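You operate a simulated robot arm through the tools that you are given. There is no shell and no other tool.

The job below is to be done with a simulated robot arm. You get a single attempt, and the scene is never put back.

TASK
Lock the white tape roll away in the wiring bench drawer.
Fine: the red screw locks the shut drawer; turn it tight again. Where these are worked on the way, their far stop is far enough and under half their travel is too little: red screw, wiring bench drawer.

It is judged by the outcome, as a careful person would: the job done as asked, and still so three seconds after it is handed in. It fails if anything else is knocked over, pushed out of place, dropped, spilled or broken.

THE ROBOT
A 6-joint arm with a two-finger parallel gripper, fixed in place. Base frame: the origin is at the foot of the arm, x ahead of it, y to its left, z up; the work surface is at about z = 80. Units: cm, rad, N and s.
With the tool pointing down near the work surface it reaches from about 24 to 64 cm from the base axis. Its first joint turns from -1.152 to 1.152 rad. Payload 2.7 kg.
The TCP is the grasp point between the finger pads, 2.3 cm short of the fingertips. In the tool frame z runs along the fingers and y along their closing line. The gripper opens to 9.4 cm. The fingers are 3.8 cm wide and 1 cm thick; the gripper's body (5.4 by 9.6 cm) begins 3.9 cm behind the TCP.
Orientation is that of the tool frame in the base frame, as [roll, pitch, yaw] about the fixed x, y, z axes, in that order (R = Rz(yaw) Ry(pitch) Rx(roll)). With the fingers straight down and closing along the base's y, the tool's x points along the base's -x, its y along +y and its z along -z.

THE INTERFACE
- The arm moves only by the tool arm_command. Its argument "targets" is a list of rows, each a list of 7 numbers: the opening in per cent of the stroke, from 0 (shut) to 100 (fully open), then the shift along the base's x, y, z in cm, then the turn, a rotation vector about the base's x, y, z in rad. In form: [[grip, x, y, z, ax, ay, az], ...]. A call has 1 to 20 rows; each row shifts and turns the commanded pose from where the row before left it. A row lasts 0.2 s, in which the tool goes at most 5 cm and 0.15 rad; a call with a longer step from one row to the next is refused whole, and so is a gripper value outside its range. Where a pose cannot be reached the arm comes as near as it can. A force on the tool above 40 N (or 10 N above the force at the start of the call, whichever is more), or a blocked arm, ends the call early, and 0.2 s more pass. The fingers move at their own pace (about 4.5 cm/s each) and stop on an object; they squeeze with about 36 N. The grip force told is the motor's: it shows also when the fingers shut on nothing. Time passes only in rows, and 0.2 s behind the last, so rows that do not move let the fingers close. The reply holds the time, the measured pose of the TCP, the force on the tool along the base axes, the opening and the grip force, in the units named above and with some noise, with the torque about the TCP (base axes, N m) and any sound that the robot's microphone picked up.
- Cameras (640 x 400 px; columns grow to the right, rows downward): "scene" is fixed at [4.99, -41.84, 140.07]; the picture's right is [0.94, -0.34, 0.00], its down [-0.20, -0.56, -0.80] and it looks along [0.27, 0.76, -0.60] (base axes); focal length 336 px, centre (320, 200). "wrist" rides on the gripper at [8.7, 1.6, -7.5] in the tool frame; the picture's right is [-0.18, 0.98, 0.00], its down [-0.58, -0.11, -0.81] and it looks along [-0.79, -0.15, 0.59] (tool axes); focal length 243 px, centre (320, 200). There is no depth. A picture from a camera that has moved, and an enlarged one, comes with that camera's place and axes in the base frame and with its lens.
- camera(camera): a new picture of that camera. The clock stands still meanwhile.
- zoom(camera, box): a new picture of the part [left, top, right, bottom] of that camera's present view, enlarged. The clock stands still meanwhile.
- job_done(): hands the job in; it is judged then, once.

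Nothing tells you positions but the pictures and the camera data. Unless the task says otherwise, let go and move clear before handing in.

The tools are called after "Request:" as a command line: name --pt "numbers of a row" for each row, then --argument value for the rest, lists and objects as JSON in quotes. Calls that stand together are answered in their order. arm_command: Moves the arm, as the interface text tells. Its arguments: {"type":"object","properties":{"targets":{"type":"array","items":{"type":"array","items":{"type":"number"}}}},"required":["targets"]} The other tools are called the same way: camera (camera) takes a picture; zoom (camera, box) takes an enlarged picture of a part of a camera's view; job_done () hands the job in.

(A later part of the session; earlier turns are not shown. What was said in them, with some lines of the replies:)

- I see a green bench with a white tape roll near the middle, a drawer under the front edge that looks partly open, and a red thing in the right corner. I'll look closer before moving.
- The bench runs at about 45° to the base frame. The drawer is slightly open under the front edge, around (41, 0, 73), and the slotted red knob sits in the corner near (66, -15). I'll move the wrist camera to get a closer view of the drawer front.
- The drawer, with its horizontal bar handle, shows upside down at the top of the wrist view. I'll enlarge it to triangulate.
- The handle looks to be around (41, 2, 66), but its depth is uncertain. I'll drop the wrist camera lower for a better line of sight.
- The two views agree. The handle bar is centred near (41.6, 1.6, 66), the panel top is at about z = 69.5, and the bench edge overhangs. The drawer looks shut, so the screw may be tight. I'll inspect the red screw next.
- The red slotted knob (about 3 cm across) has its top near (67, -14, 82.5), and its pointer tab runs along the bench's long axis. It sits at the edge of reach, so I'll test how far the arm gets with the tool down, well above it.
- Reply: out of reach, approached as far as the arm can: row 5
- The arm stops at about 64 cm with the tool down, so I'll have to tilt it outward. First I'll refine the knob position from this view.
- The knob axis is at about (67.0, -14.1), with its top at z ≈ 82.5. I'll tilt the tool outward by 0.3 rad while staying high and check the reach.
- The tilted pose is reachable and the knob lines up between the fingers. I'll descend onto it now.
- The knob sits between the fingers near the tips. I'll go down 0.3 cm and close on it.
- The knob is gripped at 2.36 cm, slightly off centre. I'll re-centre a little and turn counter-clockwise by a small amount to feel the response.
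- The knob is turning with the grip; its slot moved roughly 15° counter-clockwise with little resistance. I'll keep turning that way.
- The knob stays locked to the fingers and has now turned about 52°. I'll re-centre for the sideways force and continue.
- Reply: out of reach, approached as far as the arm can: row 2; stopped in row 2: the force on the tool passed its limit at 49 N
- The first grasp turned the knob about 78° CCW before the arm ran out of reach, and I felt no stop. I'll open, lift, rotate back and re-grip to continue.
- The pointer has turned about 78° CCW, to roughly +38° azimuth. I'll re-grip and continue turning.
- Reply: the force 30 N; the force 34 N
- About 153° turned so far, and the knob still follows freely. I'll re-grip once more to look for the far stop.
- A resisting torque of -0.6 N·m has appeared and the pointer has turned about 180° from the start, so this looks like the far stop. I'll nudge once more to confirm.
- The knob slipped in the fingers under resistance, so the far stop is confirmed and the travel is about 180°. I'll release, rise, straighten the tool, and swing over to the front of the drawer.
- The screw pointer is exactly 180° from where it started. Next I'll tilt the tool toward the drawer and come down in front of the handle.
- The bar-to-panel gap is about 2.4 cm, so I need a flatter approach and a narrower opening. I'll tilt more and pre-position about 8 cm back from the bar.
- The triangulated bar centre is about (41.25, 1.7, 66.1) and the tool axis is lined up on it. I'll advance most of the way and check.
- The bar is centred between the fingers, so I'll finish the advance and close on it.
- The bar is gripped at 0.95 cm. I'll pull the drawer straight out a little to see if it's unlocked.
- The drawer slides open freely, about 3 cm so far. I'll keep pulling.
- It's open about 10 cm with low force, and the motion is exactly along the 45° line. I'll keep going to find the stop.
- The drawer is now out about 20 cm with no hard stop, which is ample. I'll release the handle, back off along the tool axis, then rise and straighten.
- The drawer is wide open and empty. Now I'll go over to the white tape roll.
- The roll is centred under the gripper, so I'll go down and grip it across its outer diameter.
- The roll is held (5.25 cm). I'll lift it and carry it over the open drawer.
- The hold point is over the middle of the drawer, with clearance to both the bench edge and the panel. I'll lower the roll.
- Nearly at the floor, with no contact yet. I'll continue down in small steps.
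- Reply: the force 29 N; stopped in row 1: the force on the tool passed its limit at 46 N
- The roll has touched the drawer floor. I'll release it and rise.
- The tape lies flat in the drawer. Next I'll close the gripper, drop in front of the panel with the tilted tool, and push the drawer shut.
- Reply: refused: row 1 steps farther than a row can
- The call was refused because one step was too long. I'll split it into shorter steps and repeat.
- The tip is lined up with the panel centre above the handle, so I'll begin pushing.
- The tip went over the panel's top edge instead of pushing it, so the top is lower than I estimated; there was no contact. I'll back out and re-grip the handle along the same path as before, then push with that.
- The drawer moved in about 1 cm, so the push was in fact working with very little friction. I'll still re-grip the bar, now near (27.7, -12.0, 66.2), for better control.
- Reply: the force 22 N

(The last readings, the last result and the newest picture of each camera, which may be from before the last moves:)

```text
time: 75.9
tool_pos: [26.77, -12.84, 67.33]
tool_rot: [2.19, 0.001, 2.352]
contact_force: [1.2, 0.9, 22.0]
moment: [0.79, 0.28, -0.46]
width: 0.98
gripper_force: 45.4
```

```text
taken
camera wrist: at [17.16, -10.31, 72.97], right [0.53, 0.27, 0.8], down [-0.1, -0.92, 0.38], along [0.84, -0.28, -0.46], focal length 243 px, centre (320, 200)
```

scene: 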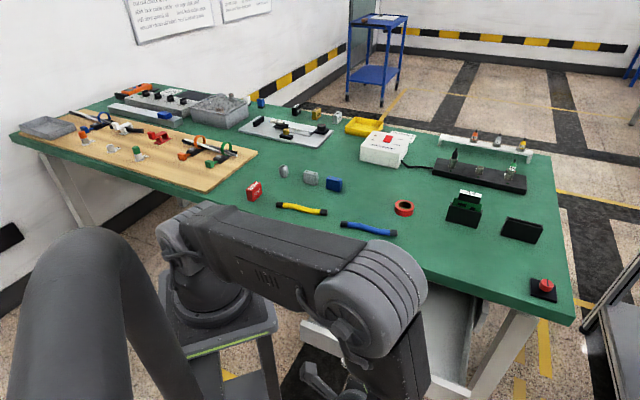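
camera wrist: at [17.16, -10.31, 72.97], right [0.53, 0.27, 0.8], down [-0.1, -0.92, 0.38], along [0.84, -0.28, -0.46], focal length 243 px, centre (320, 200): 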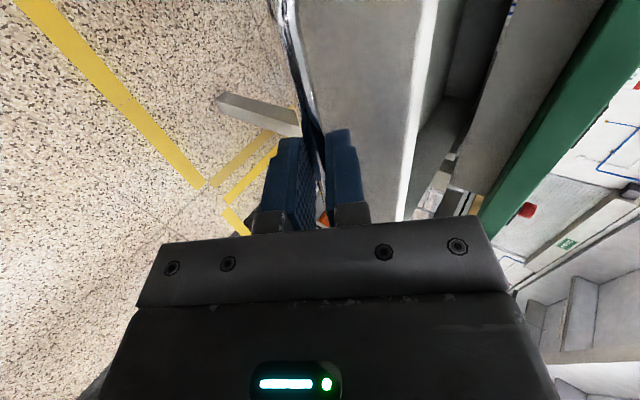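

The bar is gripped again. I'll push the drawer in steadily, easing off near the end.

Request:
arm_command --pt "0 0 0 0.18 0 0 0" --pt "0 0.6 0.6 0 0 0 0" --pt "0 0.95 0.95 0 0 0 0" --pt "0 0.95 0.95 0 0 0 0" --pt "0 0.95 0.95 0 0 0 0" --pt "0 0.95 0.95 0 0 0 0" --pt "0 0.95 0.95 0 0 0 0" --pt "0 0.95 0.95 0 0 0 0" --pt "0 0 0 0 0 0 0"

```text
time: 77.9
tool_pos: [33.23, -6.45, 67.23]
tool_rot: [2.199, 0.001, 2.351]
contact_force: [3.7, -3.3, -35.4]
moment: [0.12, 0.76, -0.34]
width: 0.98
gripper_force: 45.0
```

Request:
arm_command --pt "0 0 0 -0.2 0 0 0" --pt "0 0 0 0 0 0 0"

Request:
arm_command --pt "0 0.9 0.9 0 0 0 0" --pt "0 0.95 0.95 0 0 0 0" --pt "0 0.95 0.95 0 0 0 0" --pt "0 0.95 0.95 0 0 0 0" --pt "0 0.95 0.95 0 0 0 0" --pt "0 0.8 0.8 0 0 0 0" --pt "0 0.5 0.5 0 0 0 0" --pt "0 0 0 0 0 0 0"

Request:
camera --camera "scene"

```text
time: 78.5
tool_pos: [33.26, -6.32, 67.38]
tool_rot: [2.19, 0.001, 2.355]
contact_force: [-0.7, -1.3, -2.6]
moment: [0.65, 0.76, -0.46]
width: 0.96
gripper_force: 44.9
```

```text
time: 80.3
tool_pos: [39.38, -0.38, 67.24]
tool_rot: [2.181, 0.002, 2.355]
contact_force: [-8.6, 6.7, 38.3]
moment: [1.17, 0.29, -0.62]
width: 0.98
gripper_force: 45.4
```

```text
taken
```

scene: 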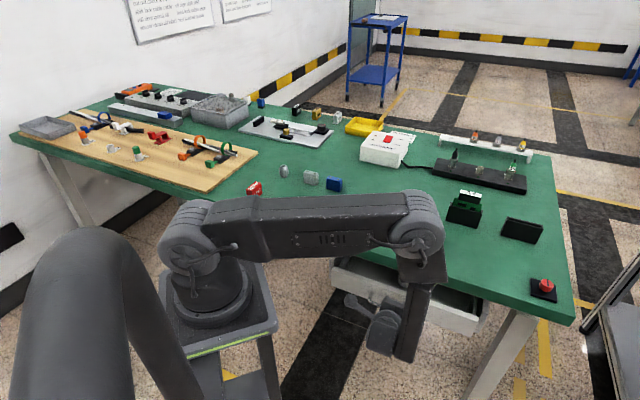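

It's almost shut. I'll relieve the vertical load and push the remainder slowly until it stops.

Request:
arm_command --pt "0 0 0 0.22 0 0 0" --pt "0 0 0 0 0 0 0"

Request:
arm_command --pt "0 0.3 0.3 0 0 0 0" --pt "0 0.3 0.3 0 0 0 0" --pt "0 0.2 0.2 0 0 0 0" --pt "0 0 0 0 0 0 0"

```text
time: 80.9
tool_pos: [39.19, -0.56, 67.17]
tool_rot: [2.193, 0.001, 2.354]
contact_force: [0.2, 1.6, 12.4]
moment: [1.19, 0.72, 0.41]
width: 0.96
gripper_force: 44.9
```

```text
time: 81.9
tool_pos: [39.97, 0.25, 67.24]
tool_rot: [2.195, -0.001, 2.353]
contact_force: [-5.1, 3.9, -5.3]
moment: [-0.16, 0.01, -1.27]
width: 0.97
gripper_force: 45.2
```

Request:
arm_command --pt "0 0.15 0.15 0 0 0 0" --pt "0 0.15 0.15 0 0 0 0" --pt "0 0.15 0.15 0 0 0 0" --pt "0 0 0 0 0 0 0"

Request:
zoom --camera "scene" --box '[310, 220, 510, 385]'

```text
time: 83.0
tool_pos: [40.2, 0.51, 67.15]
tool_rot: [2.198, -0.001, 2.351]
contact_force: [-5.4, -6.5, 5.5]
moment: [0.16, 0.12, 0.17]
width: 0.95
gripper_force: 44.7
stopped in row 4: the force on the tool passed its limit at 41 N (the readings are from after the stop); the commanded pose is now the measured one
```

```text
2.42 times, centred on (410, 302) of scene
camera zoom: at [4.97, -41.85, 140.07], right [0.94, -0.34, 0.0], down [-0.2, -0.56, -0.8], along [0.27, 0.76, -0.6], focal length 815 px, centre (102, -48)
```

zoom: 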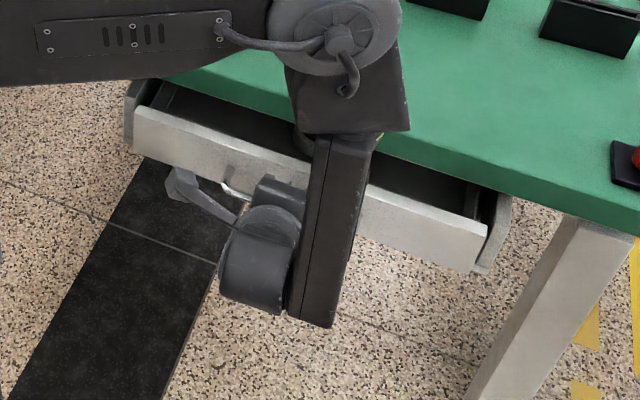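

The drawer hit its shut stop, and the panel corners match the original picture. I'll release the handle and back off.

Request:
arm_command --pt "30 0 0 0 0 0 0" --pt "30 0 0 0 0 0 0" --pt "30 0 0 0 0 0 0" --pt "30 -0.6 -0.6 0.6 0 0 0" --pt "30 -1.2 -1.2 1.2 0 0 0" --pt "30 -1.4 -1.4 1.4 0 0 0" --pt "30 -1.4 -1.4 1.4 0 0 0" --pt "30 0 0 0 0 0 0"

Request:
camera --camera "wrist"

Request:
zoom --camera "scene" --box '[310, 220, 510, 385]'

```text
time: 84.8
tool_pos: [35.66, -4.07, 72.02]
tool_rot: [2.196, -0.002, 2.353]
contact_force: [0.2, -0.1, -0.3]
moment: [-0.02, -0.01, 0.0]
width: 2.83
gripper_force: 0.1
```

```text
taken
camera wrist: at [25.96, -1.53, 77.77], right [0.54, 0.27, 0.8], down [-0.1, -0.92, 0.38], along [0.84, -0.29, -0.47], focal length 243 px, centre (320, 200)
```

wrist: 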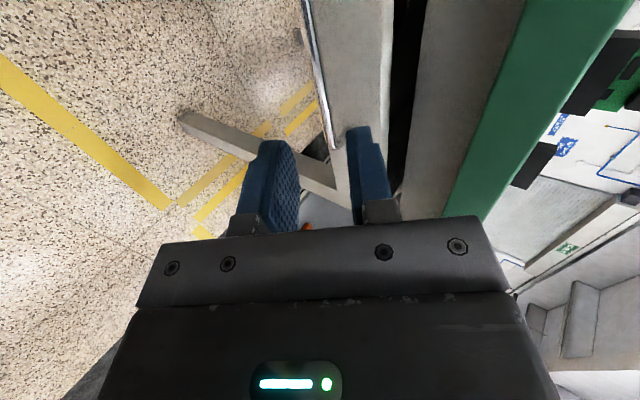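

```text
2.42 times, centred on (410, 302) of scene
camera zoom: at [4.98, -41.84, 140.07], right [0.94, -0.34, 0.0], down [-0.2, -0.56, -0.8], along [0.27, 0.76, -0.6], focal length 815 px, centre (102, -48)
```

zoom: 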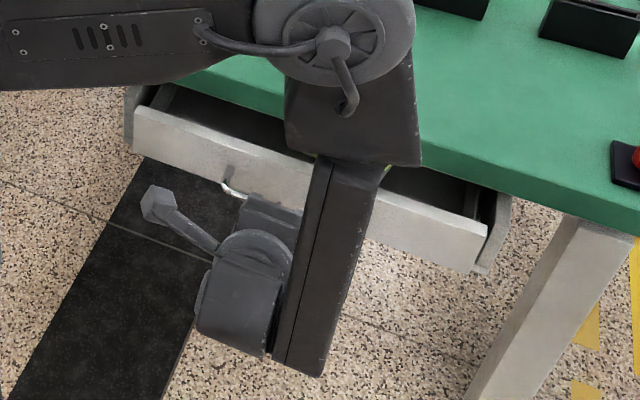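

The drawer stays shut. I'll rise, straighten, and go back to the screw, pre-rotated so it can turn clockwise.

Request:
arm_command --pt "30 -1.5 -1.5 3 0 0 0" --pt "30 -1 -1.5 4 0 0 0" --pt "30 -0.5 -0.5 3 -0.0955 0.0955 0" --pt "30 -0.3 -0.5 3 -0.0955 0.0955 0" --pt "40 -0.3 -0.5 3 -0.0955 0.0955 0" --pt "50 -0.3 -0.5 3 -0.0955 0.0955 0" --pt "60 -0.3 -0.5 3 -0.0955 0.0955 0" --pt "60 -0.3 -0.3 3 -0.0955 0.0955 0" --pt "60 0 0 2 -0.0955 0.0955 0" --pt "60 0 0 0 0 0 0"

Request:
camera --camera "scene"

```text
time: 87.0
tool_pos: [31.26, -9.55, 98.73]
tool_rot: [-3.14, 0.003, 2.354]
contact_force: [0.0, -0.2, 0.0]
moment: [0.0, 0.01, -0.02]
width: 5.63
gripper_force: 0.0
```

```text
taken
```

scene: 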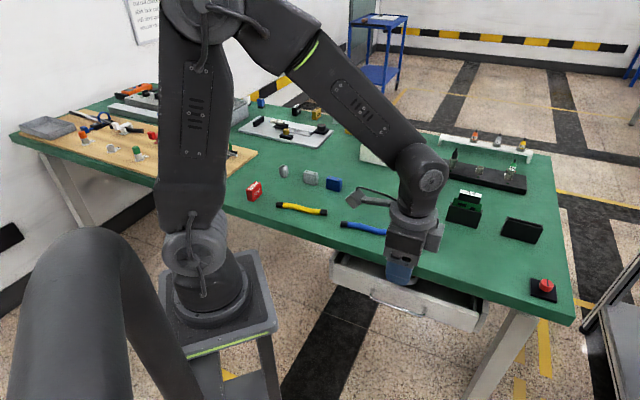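

Request:
arm_command --pt "60 2.9 -0.35 -0.4 0 0 0.1287" --pt "60 2.9 -0.35 -0.4 0 0 0.1287" --pt "60 2.9 -0.35 -0.4 0 0 0.1287" --pt "60 2.9 -0.35 -0.4 0 0 0.1287" --pt "60 2.9 -0.35 -0.4 0 0 0.1287" --pt "60 2.9 -0.35 -0.4 0 0 0.1287" --pt "60 2.9 -0.35 -0.4 0 0 0.1287" --pt "60 2.9 -0.35 -0.4 0 0 0.1287" --pt "60 2.9 -0.35 -0.4 0 0 0.1287" --pt "60 2.9 -0.35 -0.4 0 0 0.1287" --pt "60 0 0 -1 0.0719 -0.1316 0" --pt "60 0 0 -1 0.0719 -0.1316 0" --pt "60 0 0 0 0 0 0"

```text
time: 89.8
tool_pos: [60.38, -13.26, 92.83]
tool_rot: [3.14, 0.304, -2.644]
contact_force: [-0.2, -0.1, 0.0]
moment: [0.04, -0.01, -0.02]
width: 5.64
gripper_force: 0.0
```

Request:
arm_command --pt "60 2 -0.27 -1.5 0 0 0" --pt "60 2 -0.27 -2 0 0 0" --pt "60 2 -0.27 -3 0 0 0" --pt "60 0 0 0 0 0 0"

Request:
zoom --camera "wrist" --box '[220, 60, 420, 220]'

```text
time: 90.8
tool_pos: [66.14, -13.87, 86.17]
tool_rot: [3.139, 0.3, -2.645]
contact_force: [0.6, 0.2, -0.6]
moment: [-0.03, 0.02, 0.01]
width: 5.65
gripper_force: 0.1
```

```text
2.50 times, centred on (320, 140) of wrist
camera zoom: at [56.3, -17.45, 90.78], right [-0.31, 0.95, 0.06], down [0.33, 0.05, 0.94], along [0.89, 0.31, -0.33], focal length 606 px, centre (320, 350)
```

zoom: 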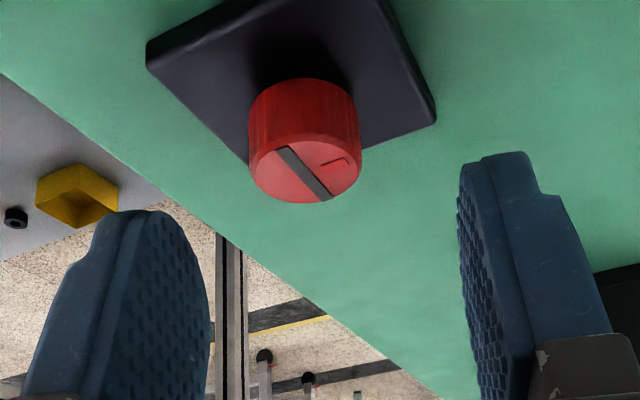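

Request:
arm_command --pt "60 0.12 -0.22 -1.3 0 0 0" --pt "60 0 0 -1.3 0 0 0" --pt "25 0 0 0 0 0 0" --pt "0 0 0 0 0 0 0" --pt "0 0 0 0 0 0 0" --pt "0 0 0 0 0 0 0" --pt "0 0 0 0 0 0 0"

Request:
zoom --camera "wrist" --box '[270, 110, 370, 190]'

```text
time: 92.4
tool_pos: [66.36, -14.09, 83.69]
tool_rot: [3.14, 0.301, -2.644]
contact_force: [-7.4, 7.9, 1.8]
moment: [-0.23, 0.28, 0.06]
width: 2.35
gripper_force: 44.9
```

```text
5.00 times, centred on (320, 150) of wrist
camera zoom: at [56.33, -17.67, 88.34], right [-0.32, 0.95, 0.06], down [0.33, 0.05, 0.94], along [0.89, 0.32, -0.33], focal length 1213 px, centre (320, 450)
```

zoom: 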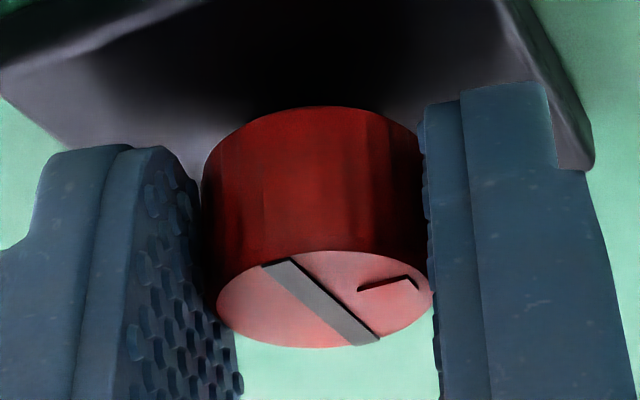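

The knob is gripped again. I'm turning clockwise in stages.

Request:
arm_command --pt "0 -0.06 0.08 0 0 0 0" --pt "0 -0.027 0.058 0 0 0 -0.12" --pt "0 -0.02 0.06 0 0 0 -0.12" --pt "0 -0.012 0.062 0 0 0 -0.12" --pt "0 -0.005 0.063 0 0 0 -0.12" --pt "0 0.003 0.063 0 0 0 -0.12" --pt "0 0 0 0 0 0 0"

Request:
zoom --camera "wrist" --box '[270, 110, 370, 190]'

```text
time: 94.0
tool_pos: [66.32, -13.68, 83.84]
tool_rot: [3.14, 0.302, 3.039]
contact_force: [-10.1, 21.7, 6.3]
moment: [0.31, -0.16, 0.12]
width: 2.37
gripper_force: 44.9
```

```text
5.00 times, centred on (320, 150) of wrist
camera zoom: at [55.99, -11.08, 88.34], right [0.28, 0.96, 0.06], down [0.3, -0.14, 0.94], along [0.91, -0.24, -0.33], focal length 1213 px, centre (320, 450)
```

zoom: 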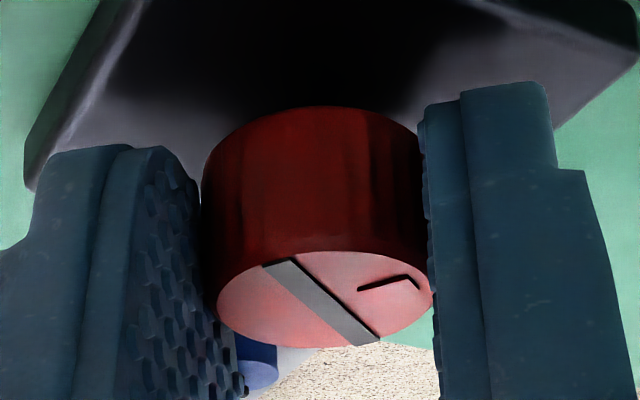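

Request:
arm_command --pt "0 -0.08 0.18 0 0 0 0" --pt "0 0.01 0.063 0 0 0 -0.12" --pt "0 0.018 0.061 0 0 0 -0.12" --pt "0 0.025 0.058 0 0 0 -0.12" --pt "0 0.032 0.055 0 0 0 -0.12" --pt "0 0 0 0 0 0 0"

Request:
zoom --camera "wrist" --box '[270, 110, 370, 190]'

```text
time: 95.4
tool_pos: [66.32, -13.46, 83.66]
tool_rot: [3.141, 0.305, 2.556]
contact_force: [23.0, 12.1, -12.1]
moment: [-0.28, -0.54, 0.14]
width: 2.35
gripper_force: 44.6
```

```text
5.00 times, centred on (320, 150) of wrist
camera zoom: at [58.46, -6.38, 88.3], right [0.69, 0.72, 0.06], down [0.2, -0.26, 0.94], along [0.7, -0.64, -0.33], focal length 1213 px, centre (320, 450)
```

zoom: 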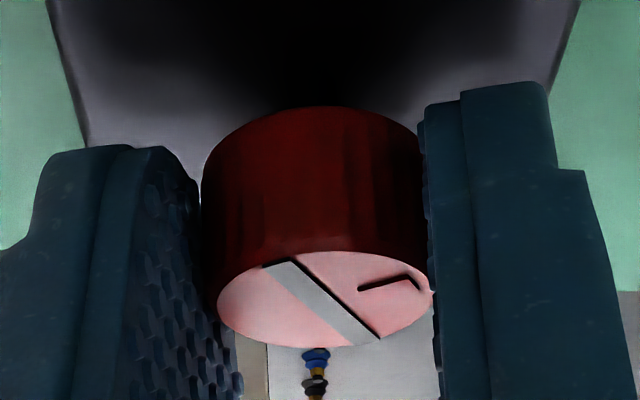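

Request:
arm_command --pt "0 0.2 0.1 -0.03 0 0 0" --pt "0 0.038 0.051 0 0 0 -0.12" --pt "0 0.044 0.046 0 0 0 -0.12" --pt "0 0.047 0.042 0 0 0 -0.12" --pt "0 0 0 0 0 0 0"

Request:
zoom --camera "wrist" --box '[270, 110, 370, 190]'

```text
time: 96.6
tool_pos: [66.46, -13.37, 83.79]
tool_rot: [-3.141, 0.301, 2.195]
contact_force: [0.6, 9.7, 6.4]
moment: [0.93, 0.65, 0.02]
width: 2.38
gripper_force: 45.5
```

```text
5.00 times, centred on (320, 150) of wrist
camera zoom: at [61.66, -3.91, 88.33], right [0.9, 0.43, 0.05], down [0.1, -0.32, 0.94], along [0.43, -0.84, -0.33], focal length 1213 px, centre (320, 450)
```

zoom: 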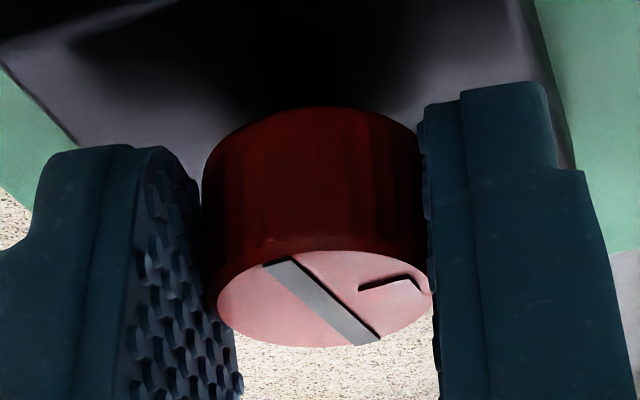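

1.44 rad done; the rest needs re-gripping.

Request:
arm_command --pt "60 0 0 0 0 0 0" --pt "60 0 0 0 0 0 0" --pt "60 0 0 0 0 0 0" --pt "60 0 0 2.5 0 0 0" --pt "60 -0.015 -0.07 0 0 0 0.144" --pt "60 -0.015 -0.07 0 0 0 0.144" --pt "60 -0.015 -0.07 0 0 0 0.144" --pt "60 -0.015 -0.07 0 0 0 0.144" --pt "60 -0.015 -0.07 0 0 0 0.144" --pt "60 -0.015 -0.07 0 0 0 0.144" --pt "60 -0.015 -0.07 0 0 0 0.144" --pt "60 -0.015 -0.07 0 0 0 0.144" --pt "60 -0.015 -0.07 0 0 0 0.144" --pt "60 -0.015 -0.07 0 0 0 0.144" --pt "60 0 0 0 0 0 0"

Request:
zoom --camera "wrist" --box '[220, 60, 420, 220]'

```text
time: 99.8
tool_pos: [66.4, -14.07, 86.11]
tool_rot: [-3.141, 0.301, -2.645]
contact_force: [0.8, 0.2, 0.0]
moment: [0.01, 0.0, 0.03]
width: 5.64
gripper_force: 0.1
```

```text
2.50 times, centred on (320, 140) of wrist
camera zoom: at [56.45, -17.57, 90.79], right [-0.31, 0.95, 0.06], down [0.33, 0.05, 0.94], along [0.89, 0.31, -0.33], focal length 606 px, centre (320, 350)
```

zoom: 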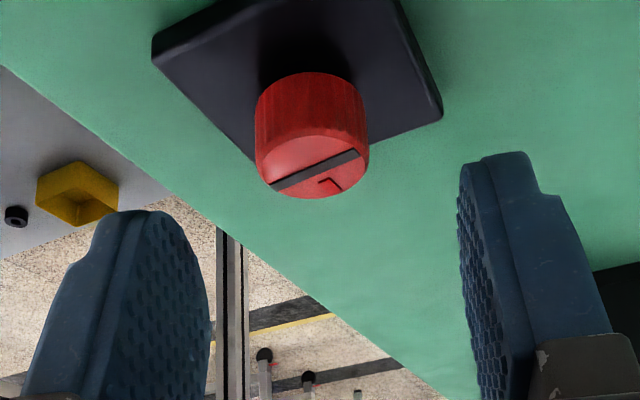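

Request:
arm_command --pt "60 -0.02 -0.05 -1.25 0 0 0" --pt "60 0 0 -1.25 0 0 0" --pt "25 0 0 0 0 0 0" --pt "0 0 0 0 0 0 0" --pt "0 0 0 0 0 0 0" --pt "0 0 0 0 0 0 0" --pt "0 0 0 0 0 0 0"

Request:
arm_command --pt "0 -0.06 0.08 0 0 0 0" --pt "0 -0.027 0.058 0 0 0 -0.12" --pt "0 -0.02 0.06 0 0 0 -0.12" --pt "0 -0.012 0.062 0 0 0 -0.12" --pt "0 -0.005 0.063 0 0 0 -0.12" --pt "0 0.003 0.063 0 0 0 -0.12" --pt "0 0 0 0 0 0 0"

Request:
zoom --camera "wrist" --box '[270, 110, 370, 190]'

```text
time: 101.4
tool_pos: [66.42, -14.14, 83.67]
tool_rot: [-3.14, 0.303, -2.646]
contact_force: [7.8, -6.6, -5.3]
moment: [0.16, -0.84, -0.03]
width: 2.38
gripper_force: 44.7
```

```text
time: 103.0
tool_pos: [66.29, -13.8, 83.75]
tool_rot: [3.141, 0.304, 3.035]
contact_force: [16.2, -15.1, -2.1]
moment: [-0.09, 0.27, -0.02]
width: 2.38
gripper_force: 44.9
```

```text
5.00 times, centred on (320, 150) of wrist
camera zoom: at [56.06, -11.03, 88.32], right [0.28, 0.96, 0.05], down [0.3, -0.14, 0.94], along [0.91, -0.25, -0.33], focal length 1213 px, centre (320, 450)
```

zoom: 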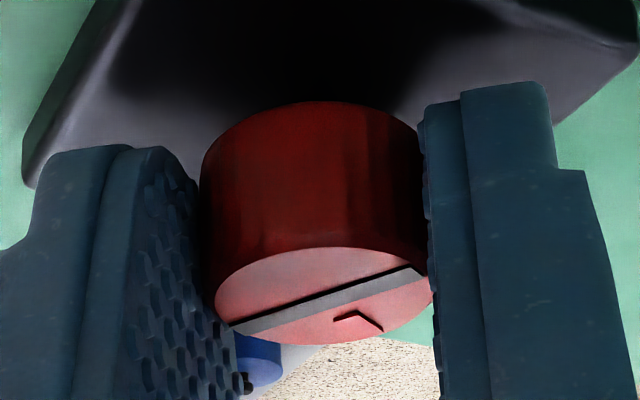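

Request:
arm_command --pt "0 0.12 -0.12 0 0 0 0" --pt "0 0.01 0.063 0 0 0 -0.12" --pt "0 0.018 0.061 0 0 0 -0.12" --pt "0 0.025 0.058 0 0 0 -0.12" --pt "0 0.032 0.055 0 0 0 -0.12" --pt "0 0 0 0 0 0 0"

Request:
zoom --camera "wrist" --box '[270, 110, 370, 190]'

```text
time: 104.4
tool_pos: [66.39, -13.51, 83.72]
tool_rot: [3.141, 0.3, 2.556]
contact_force: [-12.3, 2.5, 12.3]
moment: [0.16, 0.47, -0.02]
width: 2.36
gripper_force: 44.4
```

```text
5.00 times, centred on (320, 150) of wrist
camera zoom: at [58.57, -6.4, 88.35], right [0.69, 0.72, 0.05], down [0.2, -0.27, 0.94], along [0.69, -0.64, -0.33], focal length 1213 px, centre (320, 450)
```

zoom: 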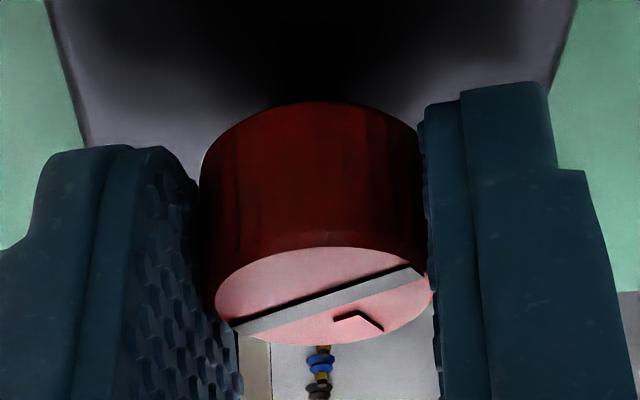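

Request:
arm_command --pt "0 -0.05 0.02 0.06 0 0 0" --pt "0 0.038 0.051 0 0 0 -0.12" --pt "0 0.044 0.046 0 0 0 -0.12" --pt "0 0.047 0.042 0 0 0 -0.12" --pt "0 0 0 0 0 0 0"

Request:
arm_command --pt "60 0 0 0 0 0 0" --pt "60 0 0 0 0 0 0" --pt "60 0 0 0 0 0 0" --pt "60 0 0 2.5 0 0 0" --pt "60 -0.015 -0.07 0 0 0 0.144" --pt "60 -0.015 -0.07 0 0 0 0.144" --pt "60 -0.015 -0.07 0 0 0 0.144" --pt "60 -0.015 -0.07 0 0 0 0.144" --pt "60 -0.015 -0.07 0 0 0 0.144" --pt "60 -0.015 -0.07 0 0 0 0.144" --pt "60 -0.015 -0.07 0 0 0 0.144" --pt "60 0 0 0 0 0 0"

Request:
zoom --camera "wrist" --box '[220, 60, 420, 220]'

```text
time: 105.6
tool_pos: [66.59, -13.33, 83.77]
tool_rot: [3.141, 0.302, 2.196]
contact_force: [-4.8, 5.6, 2.1]
moment: [-0.36, -0.09, 0.02]
width: 2.37
gripper_force: 44.8
```

```text
time: 108.2
tool_pos: [66.54, -13.88, 86.15]
tool_rot: [3.141, 0.301, -3.077]
contact_force: [-0.2, 0.0, -0.4]
moment: [-0.01, 0.02, -0.03]
width: 5.64
gripper_force: 0.0
```

```text
2.50 times, centred on (320, 140) of wrist
camera zoom: at [55.89, -12.98, 90.83], right [0.11, 0.99, 0.06], down [0.32, -0.09, 0.94], along [0.94, -0.09, -0.33], focal length 606 px, centre (320, 350)
```

zoom: 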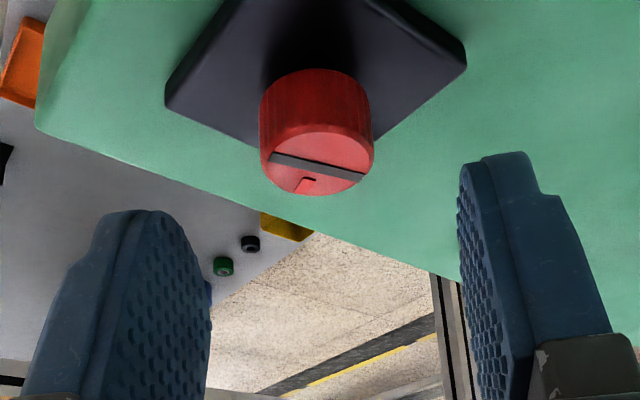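

About 0.26 rad should remain. I'll re-grip and turn clockwise until it's tight.

Request:
arm_command --pt "60 -0.12 0 -1.2 0 0 0" --pt "60 0 0 -1.25 0 0 0" --pt "25 0 0 0 0 0 0" --pt "0 0 0 0 0 0 0" --pt "0 0 0 0 0 0 0" --pt "0 0 0 0 0 0 0" --pt "0 0 0 0 0 0 0"

Request:
arm_command --pt "0 0 0.053 0 0 0 -0.1" --pt "0 0.003 0.053 0 0 0 -0.1" --pt "0 0 0 0 0 0 0"

Request:
zoom --camera "wrist" --box '[270, 110, 370, 190]'

```text
time: 109.8
tool_pos: [66.37, -13.94, 83.8]
tool_rot: [-3.141, 0.302, -3.078]
contact_force: [-1.5, 5.1, -1.1]
moment: [-0.19, -0.01, 0.02]
width: 2.34
gripper_force: 45.1
```

```text
time: 110.6
tool_pos: [66.37, -13.73, 83.81]
tool_rot: [-3.141, 0.301, 3.002]
contact_force: [1.6, 8.8, -2.3]
moment: [-0.1, 0.26, 0.01]
width: 2.35
gripper_force: 45.4
```

```text
5.00 times, centred on (320, 150) of wrist
camera zoom: at [56.21, -10.71, 88.42], right [0.31, 0.95, 0.05], down [0.3, -0.15, 0.94], along [0.9, -0.28, -0.33], focal length 1213 px, centre (320, 450)
```

zoom: 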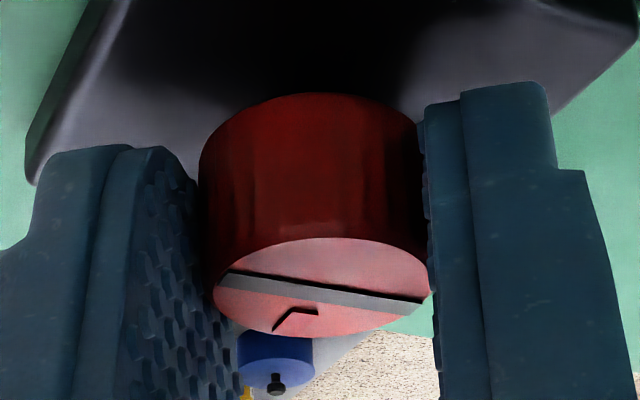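

Request:
arm_command --pt "0 0.005 0.05 0 0 0 -0.08" --pt "0 0.008 0.042 0 0 0 -0.08" --pt "0 0 0 0 0 0 0"

Request:
zoom --camera "wrist" --box '[270, 110, 370, 190]'

```text
time: 111.4
tool_pos: [66.36, -13.69, 83.81]
tool_rot: [-3.141, 0.301, 2.843]
contact_force: [-1.3, 6.0, -4.0]
moment: [0.0, -0.19, 0.36]
width: 2.34
gripper_force: 44.9
```

```text
5.00 times, centred on (320, 150) of wrist
camera zoom: at [56.79, -9.05, 88.42], right [0.46, 0.89, 0.05], down [0.27, -0.2, 0.94], along [0.85, -0.42, -0.33], focal length 1213 px, centre (320, 450)
```

zoom: 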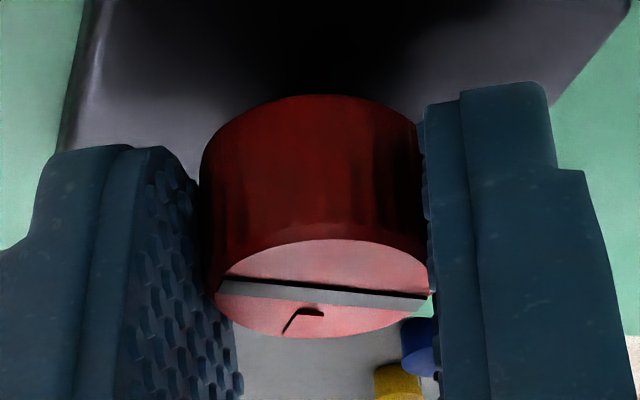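

Resistance has appeared (0.36 N·m) and the fingers are starting to slip on the knob. I'll give a final nudge to be sure it's tight.

Request:
arm_command --pt "0 0.01 0.04 0 0 0 -0.08" --pt "0 0.012 0.038 0 0 0 -0.08" --pt "0 0 0 0 0 0 0"

Request:
arm_command --pt "60 0 0 0 0 0 0" --pt "60 0 0 0 0 0 0" --pt "60 0 0 0 0 0 0" --pt "60 0 0 2.5 0 0 0" --pt "60 0 0 4 0 0 0" --pt "60 -2 0 4 0 0 0" --pt "60 -4 0 2 0 0 0" --pt "60 -4.5 0 0 0 0 0" --pt "60 -4.5 0 0 0 0 0" --pt "60 -4.5 0 0 0 0 0" --pt "60 0 0 0 0 0 0"

Request:
zoom --camera "scene" --box '[515, 265, 575, 310]'

Request:
camera --camera "scene"

```text
time: 112.2
tool_pos: [66.41, -13.64, 83.83]
tool_rot: [3.14, 0.301, 2.681]
contact_force: [-1.2, 4.8, -3.2]
moment: [0.38, 0.01, 0.47]
width: 2.36
gripper_force: 44.6
```

```text
time: 114.6
tool_pos: [46.89, -13.72, 96.35]
tool_rot: [-3.14, 0.304, 2.686]
contact_force: [0.5, 1.2, 0.7]
moment: [0.0, -0.01, 0.01]
width: 5.63
gripper_force: 0.1
```

```text
8.89 times, centred on (545, 288) of scene
camera zoom: at [4.98, -41.84, 140.07], right [0.94, -0.34, 0.0], down [-0.2, -0.56, -0.8], along [0.27, 0.76, -0.6], focal length 2988 px, centre (-1680, -578)
```

zoom: 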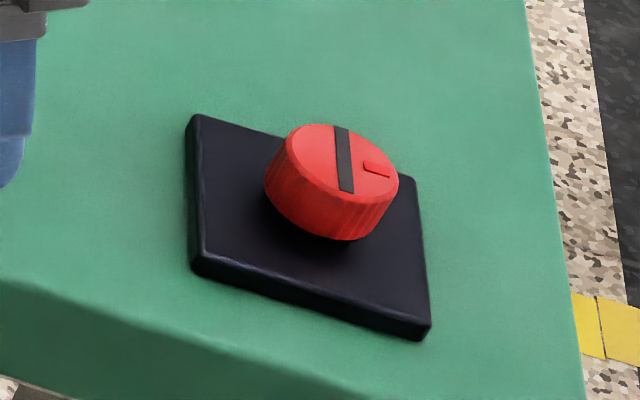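

```text
taken
```

scene: 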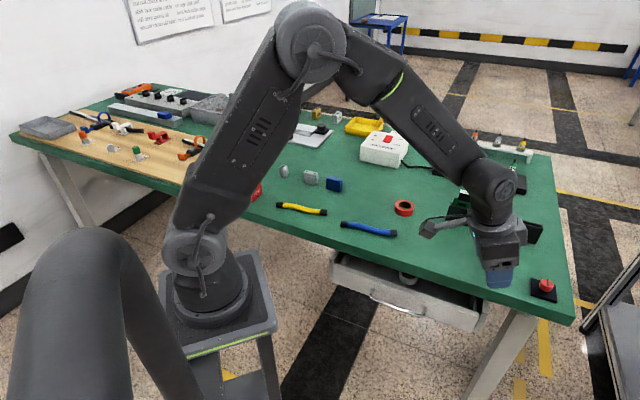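

The pointer is back at its starting direction, with the tight stop felt. I'll check the drawer, the tape, and the other items before handing in.

Request:
zoom --camera "scene" --box '[310, 220, 510, 345]'

Request:
zoom --camera "scene" --box '[530, 272, 562, 297]'

Request:
zoom --camera "scene" --box '[240, 120, 560, 270]'

```text
3.20 times, centred on (410, 282) of scene
camera zoom: at [4.98, -41.84, 140.07], right [0.94, -0.34, 0.0], down [-0.2, -0.56, -0.8], along [0.27, 0.76, -0.6], focal length 1076 px, centre (32, -64)
```

zoom: 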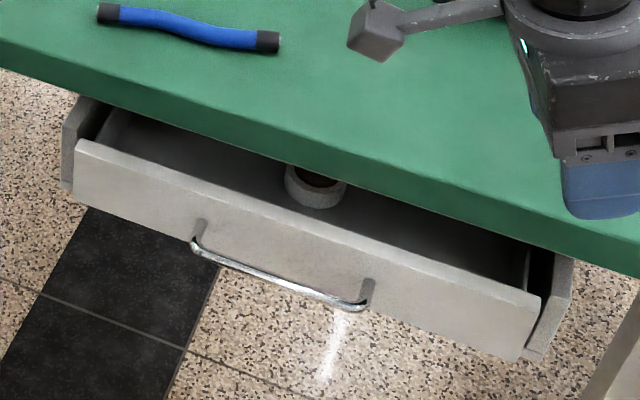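

```text
16.00 times, centred on (546, 284) of scene
camera zoom: at [4.98, -41.84, 140.07], right [0.94, -0.34, 0.0], down [-0.2, -0.56, -0.8], along [0.27, 0.76, -0.6], focal length 5379 px, centre (-3296, -1152)
```

zoom: 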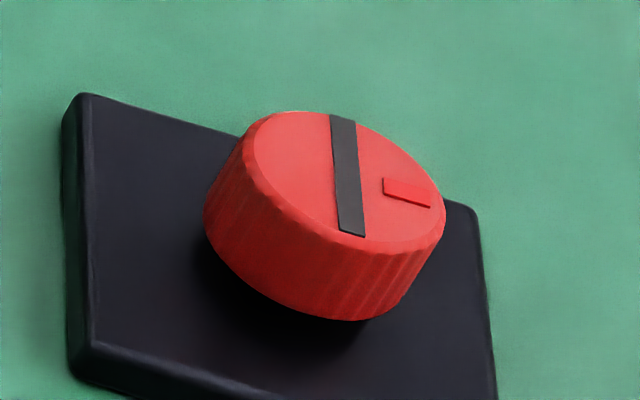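

```text
2.00 times, centred on (400, 195) of scene
camera zoom: at [4.98, -41.84, 140.07], right [0.94, -0.34, 0.0], down [-0.2, -0.56, -0.8], along [0.27, 0.76, -0.6], focal length 672 px, centre (160, 210)
```

zoom: 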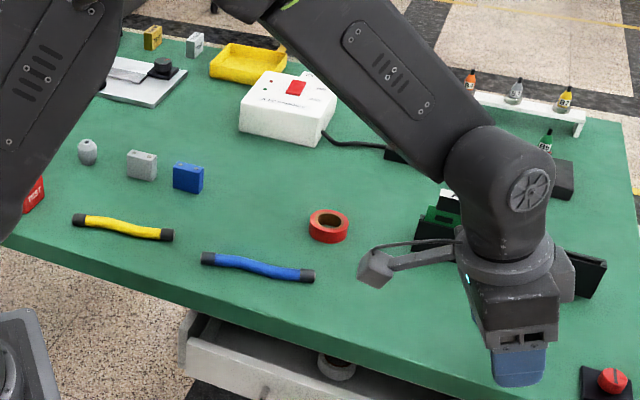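

The drawer panel matches its original shut position exactly, the tape is inside, the screw is turned back to its tight stop, and everything else is in place. The gripper is open and clear, so I'm handing in.

Request:
job_done

```text
The job is handed in.
```

The white tape roll is in the wiring bench drawer, the drawer is shut, and the red screw is turned tight again. I have not seen the judging result.

- **Screw:** I turned it 180° counter-clockwise to its far stop to unlock. After shutting the drawer I turned it back clockwise until it resisted and the fingers slipped on it.
- **Drawer:** I pulled it out about 20 cm without reaching its stop, so I can't say exactly what share of its travel that was. It went back in until it hit the shut stop, and the panel matches its starting position in the picture.
- **Tape:** I set it down on the drawer floor, and it is still visible inside with the drawer shut.

My first attempt to push the drawer shut moved it only about 1 cm, so I backed out and pushed it in by the handle. I did not pull on the drawer afterwards to test the lock. Nothing else on the bench looks disturbed in the final pictures, and the gripper is open and clear.
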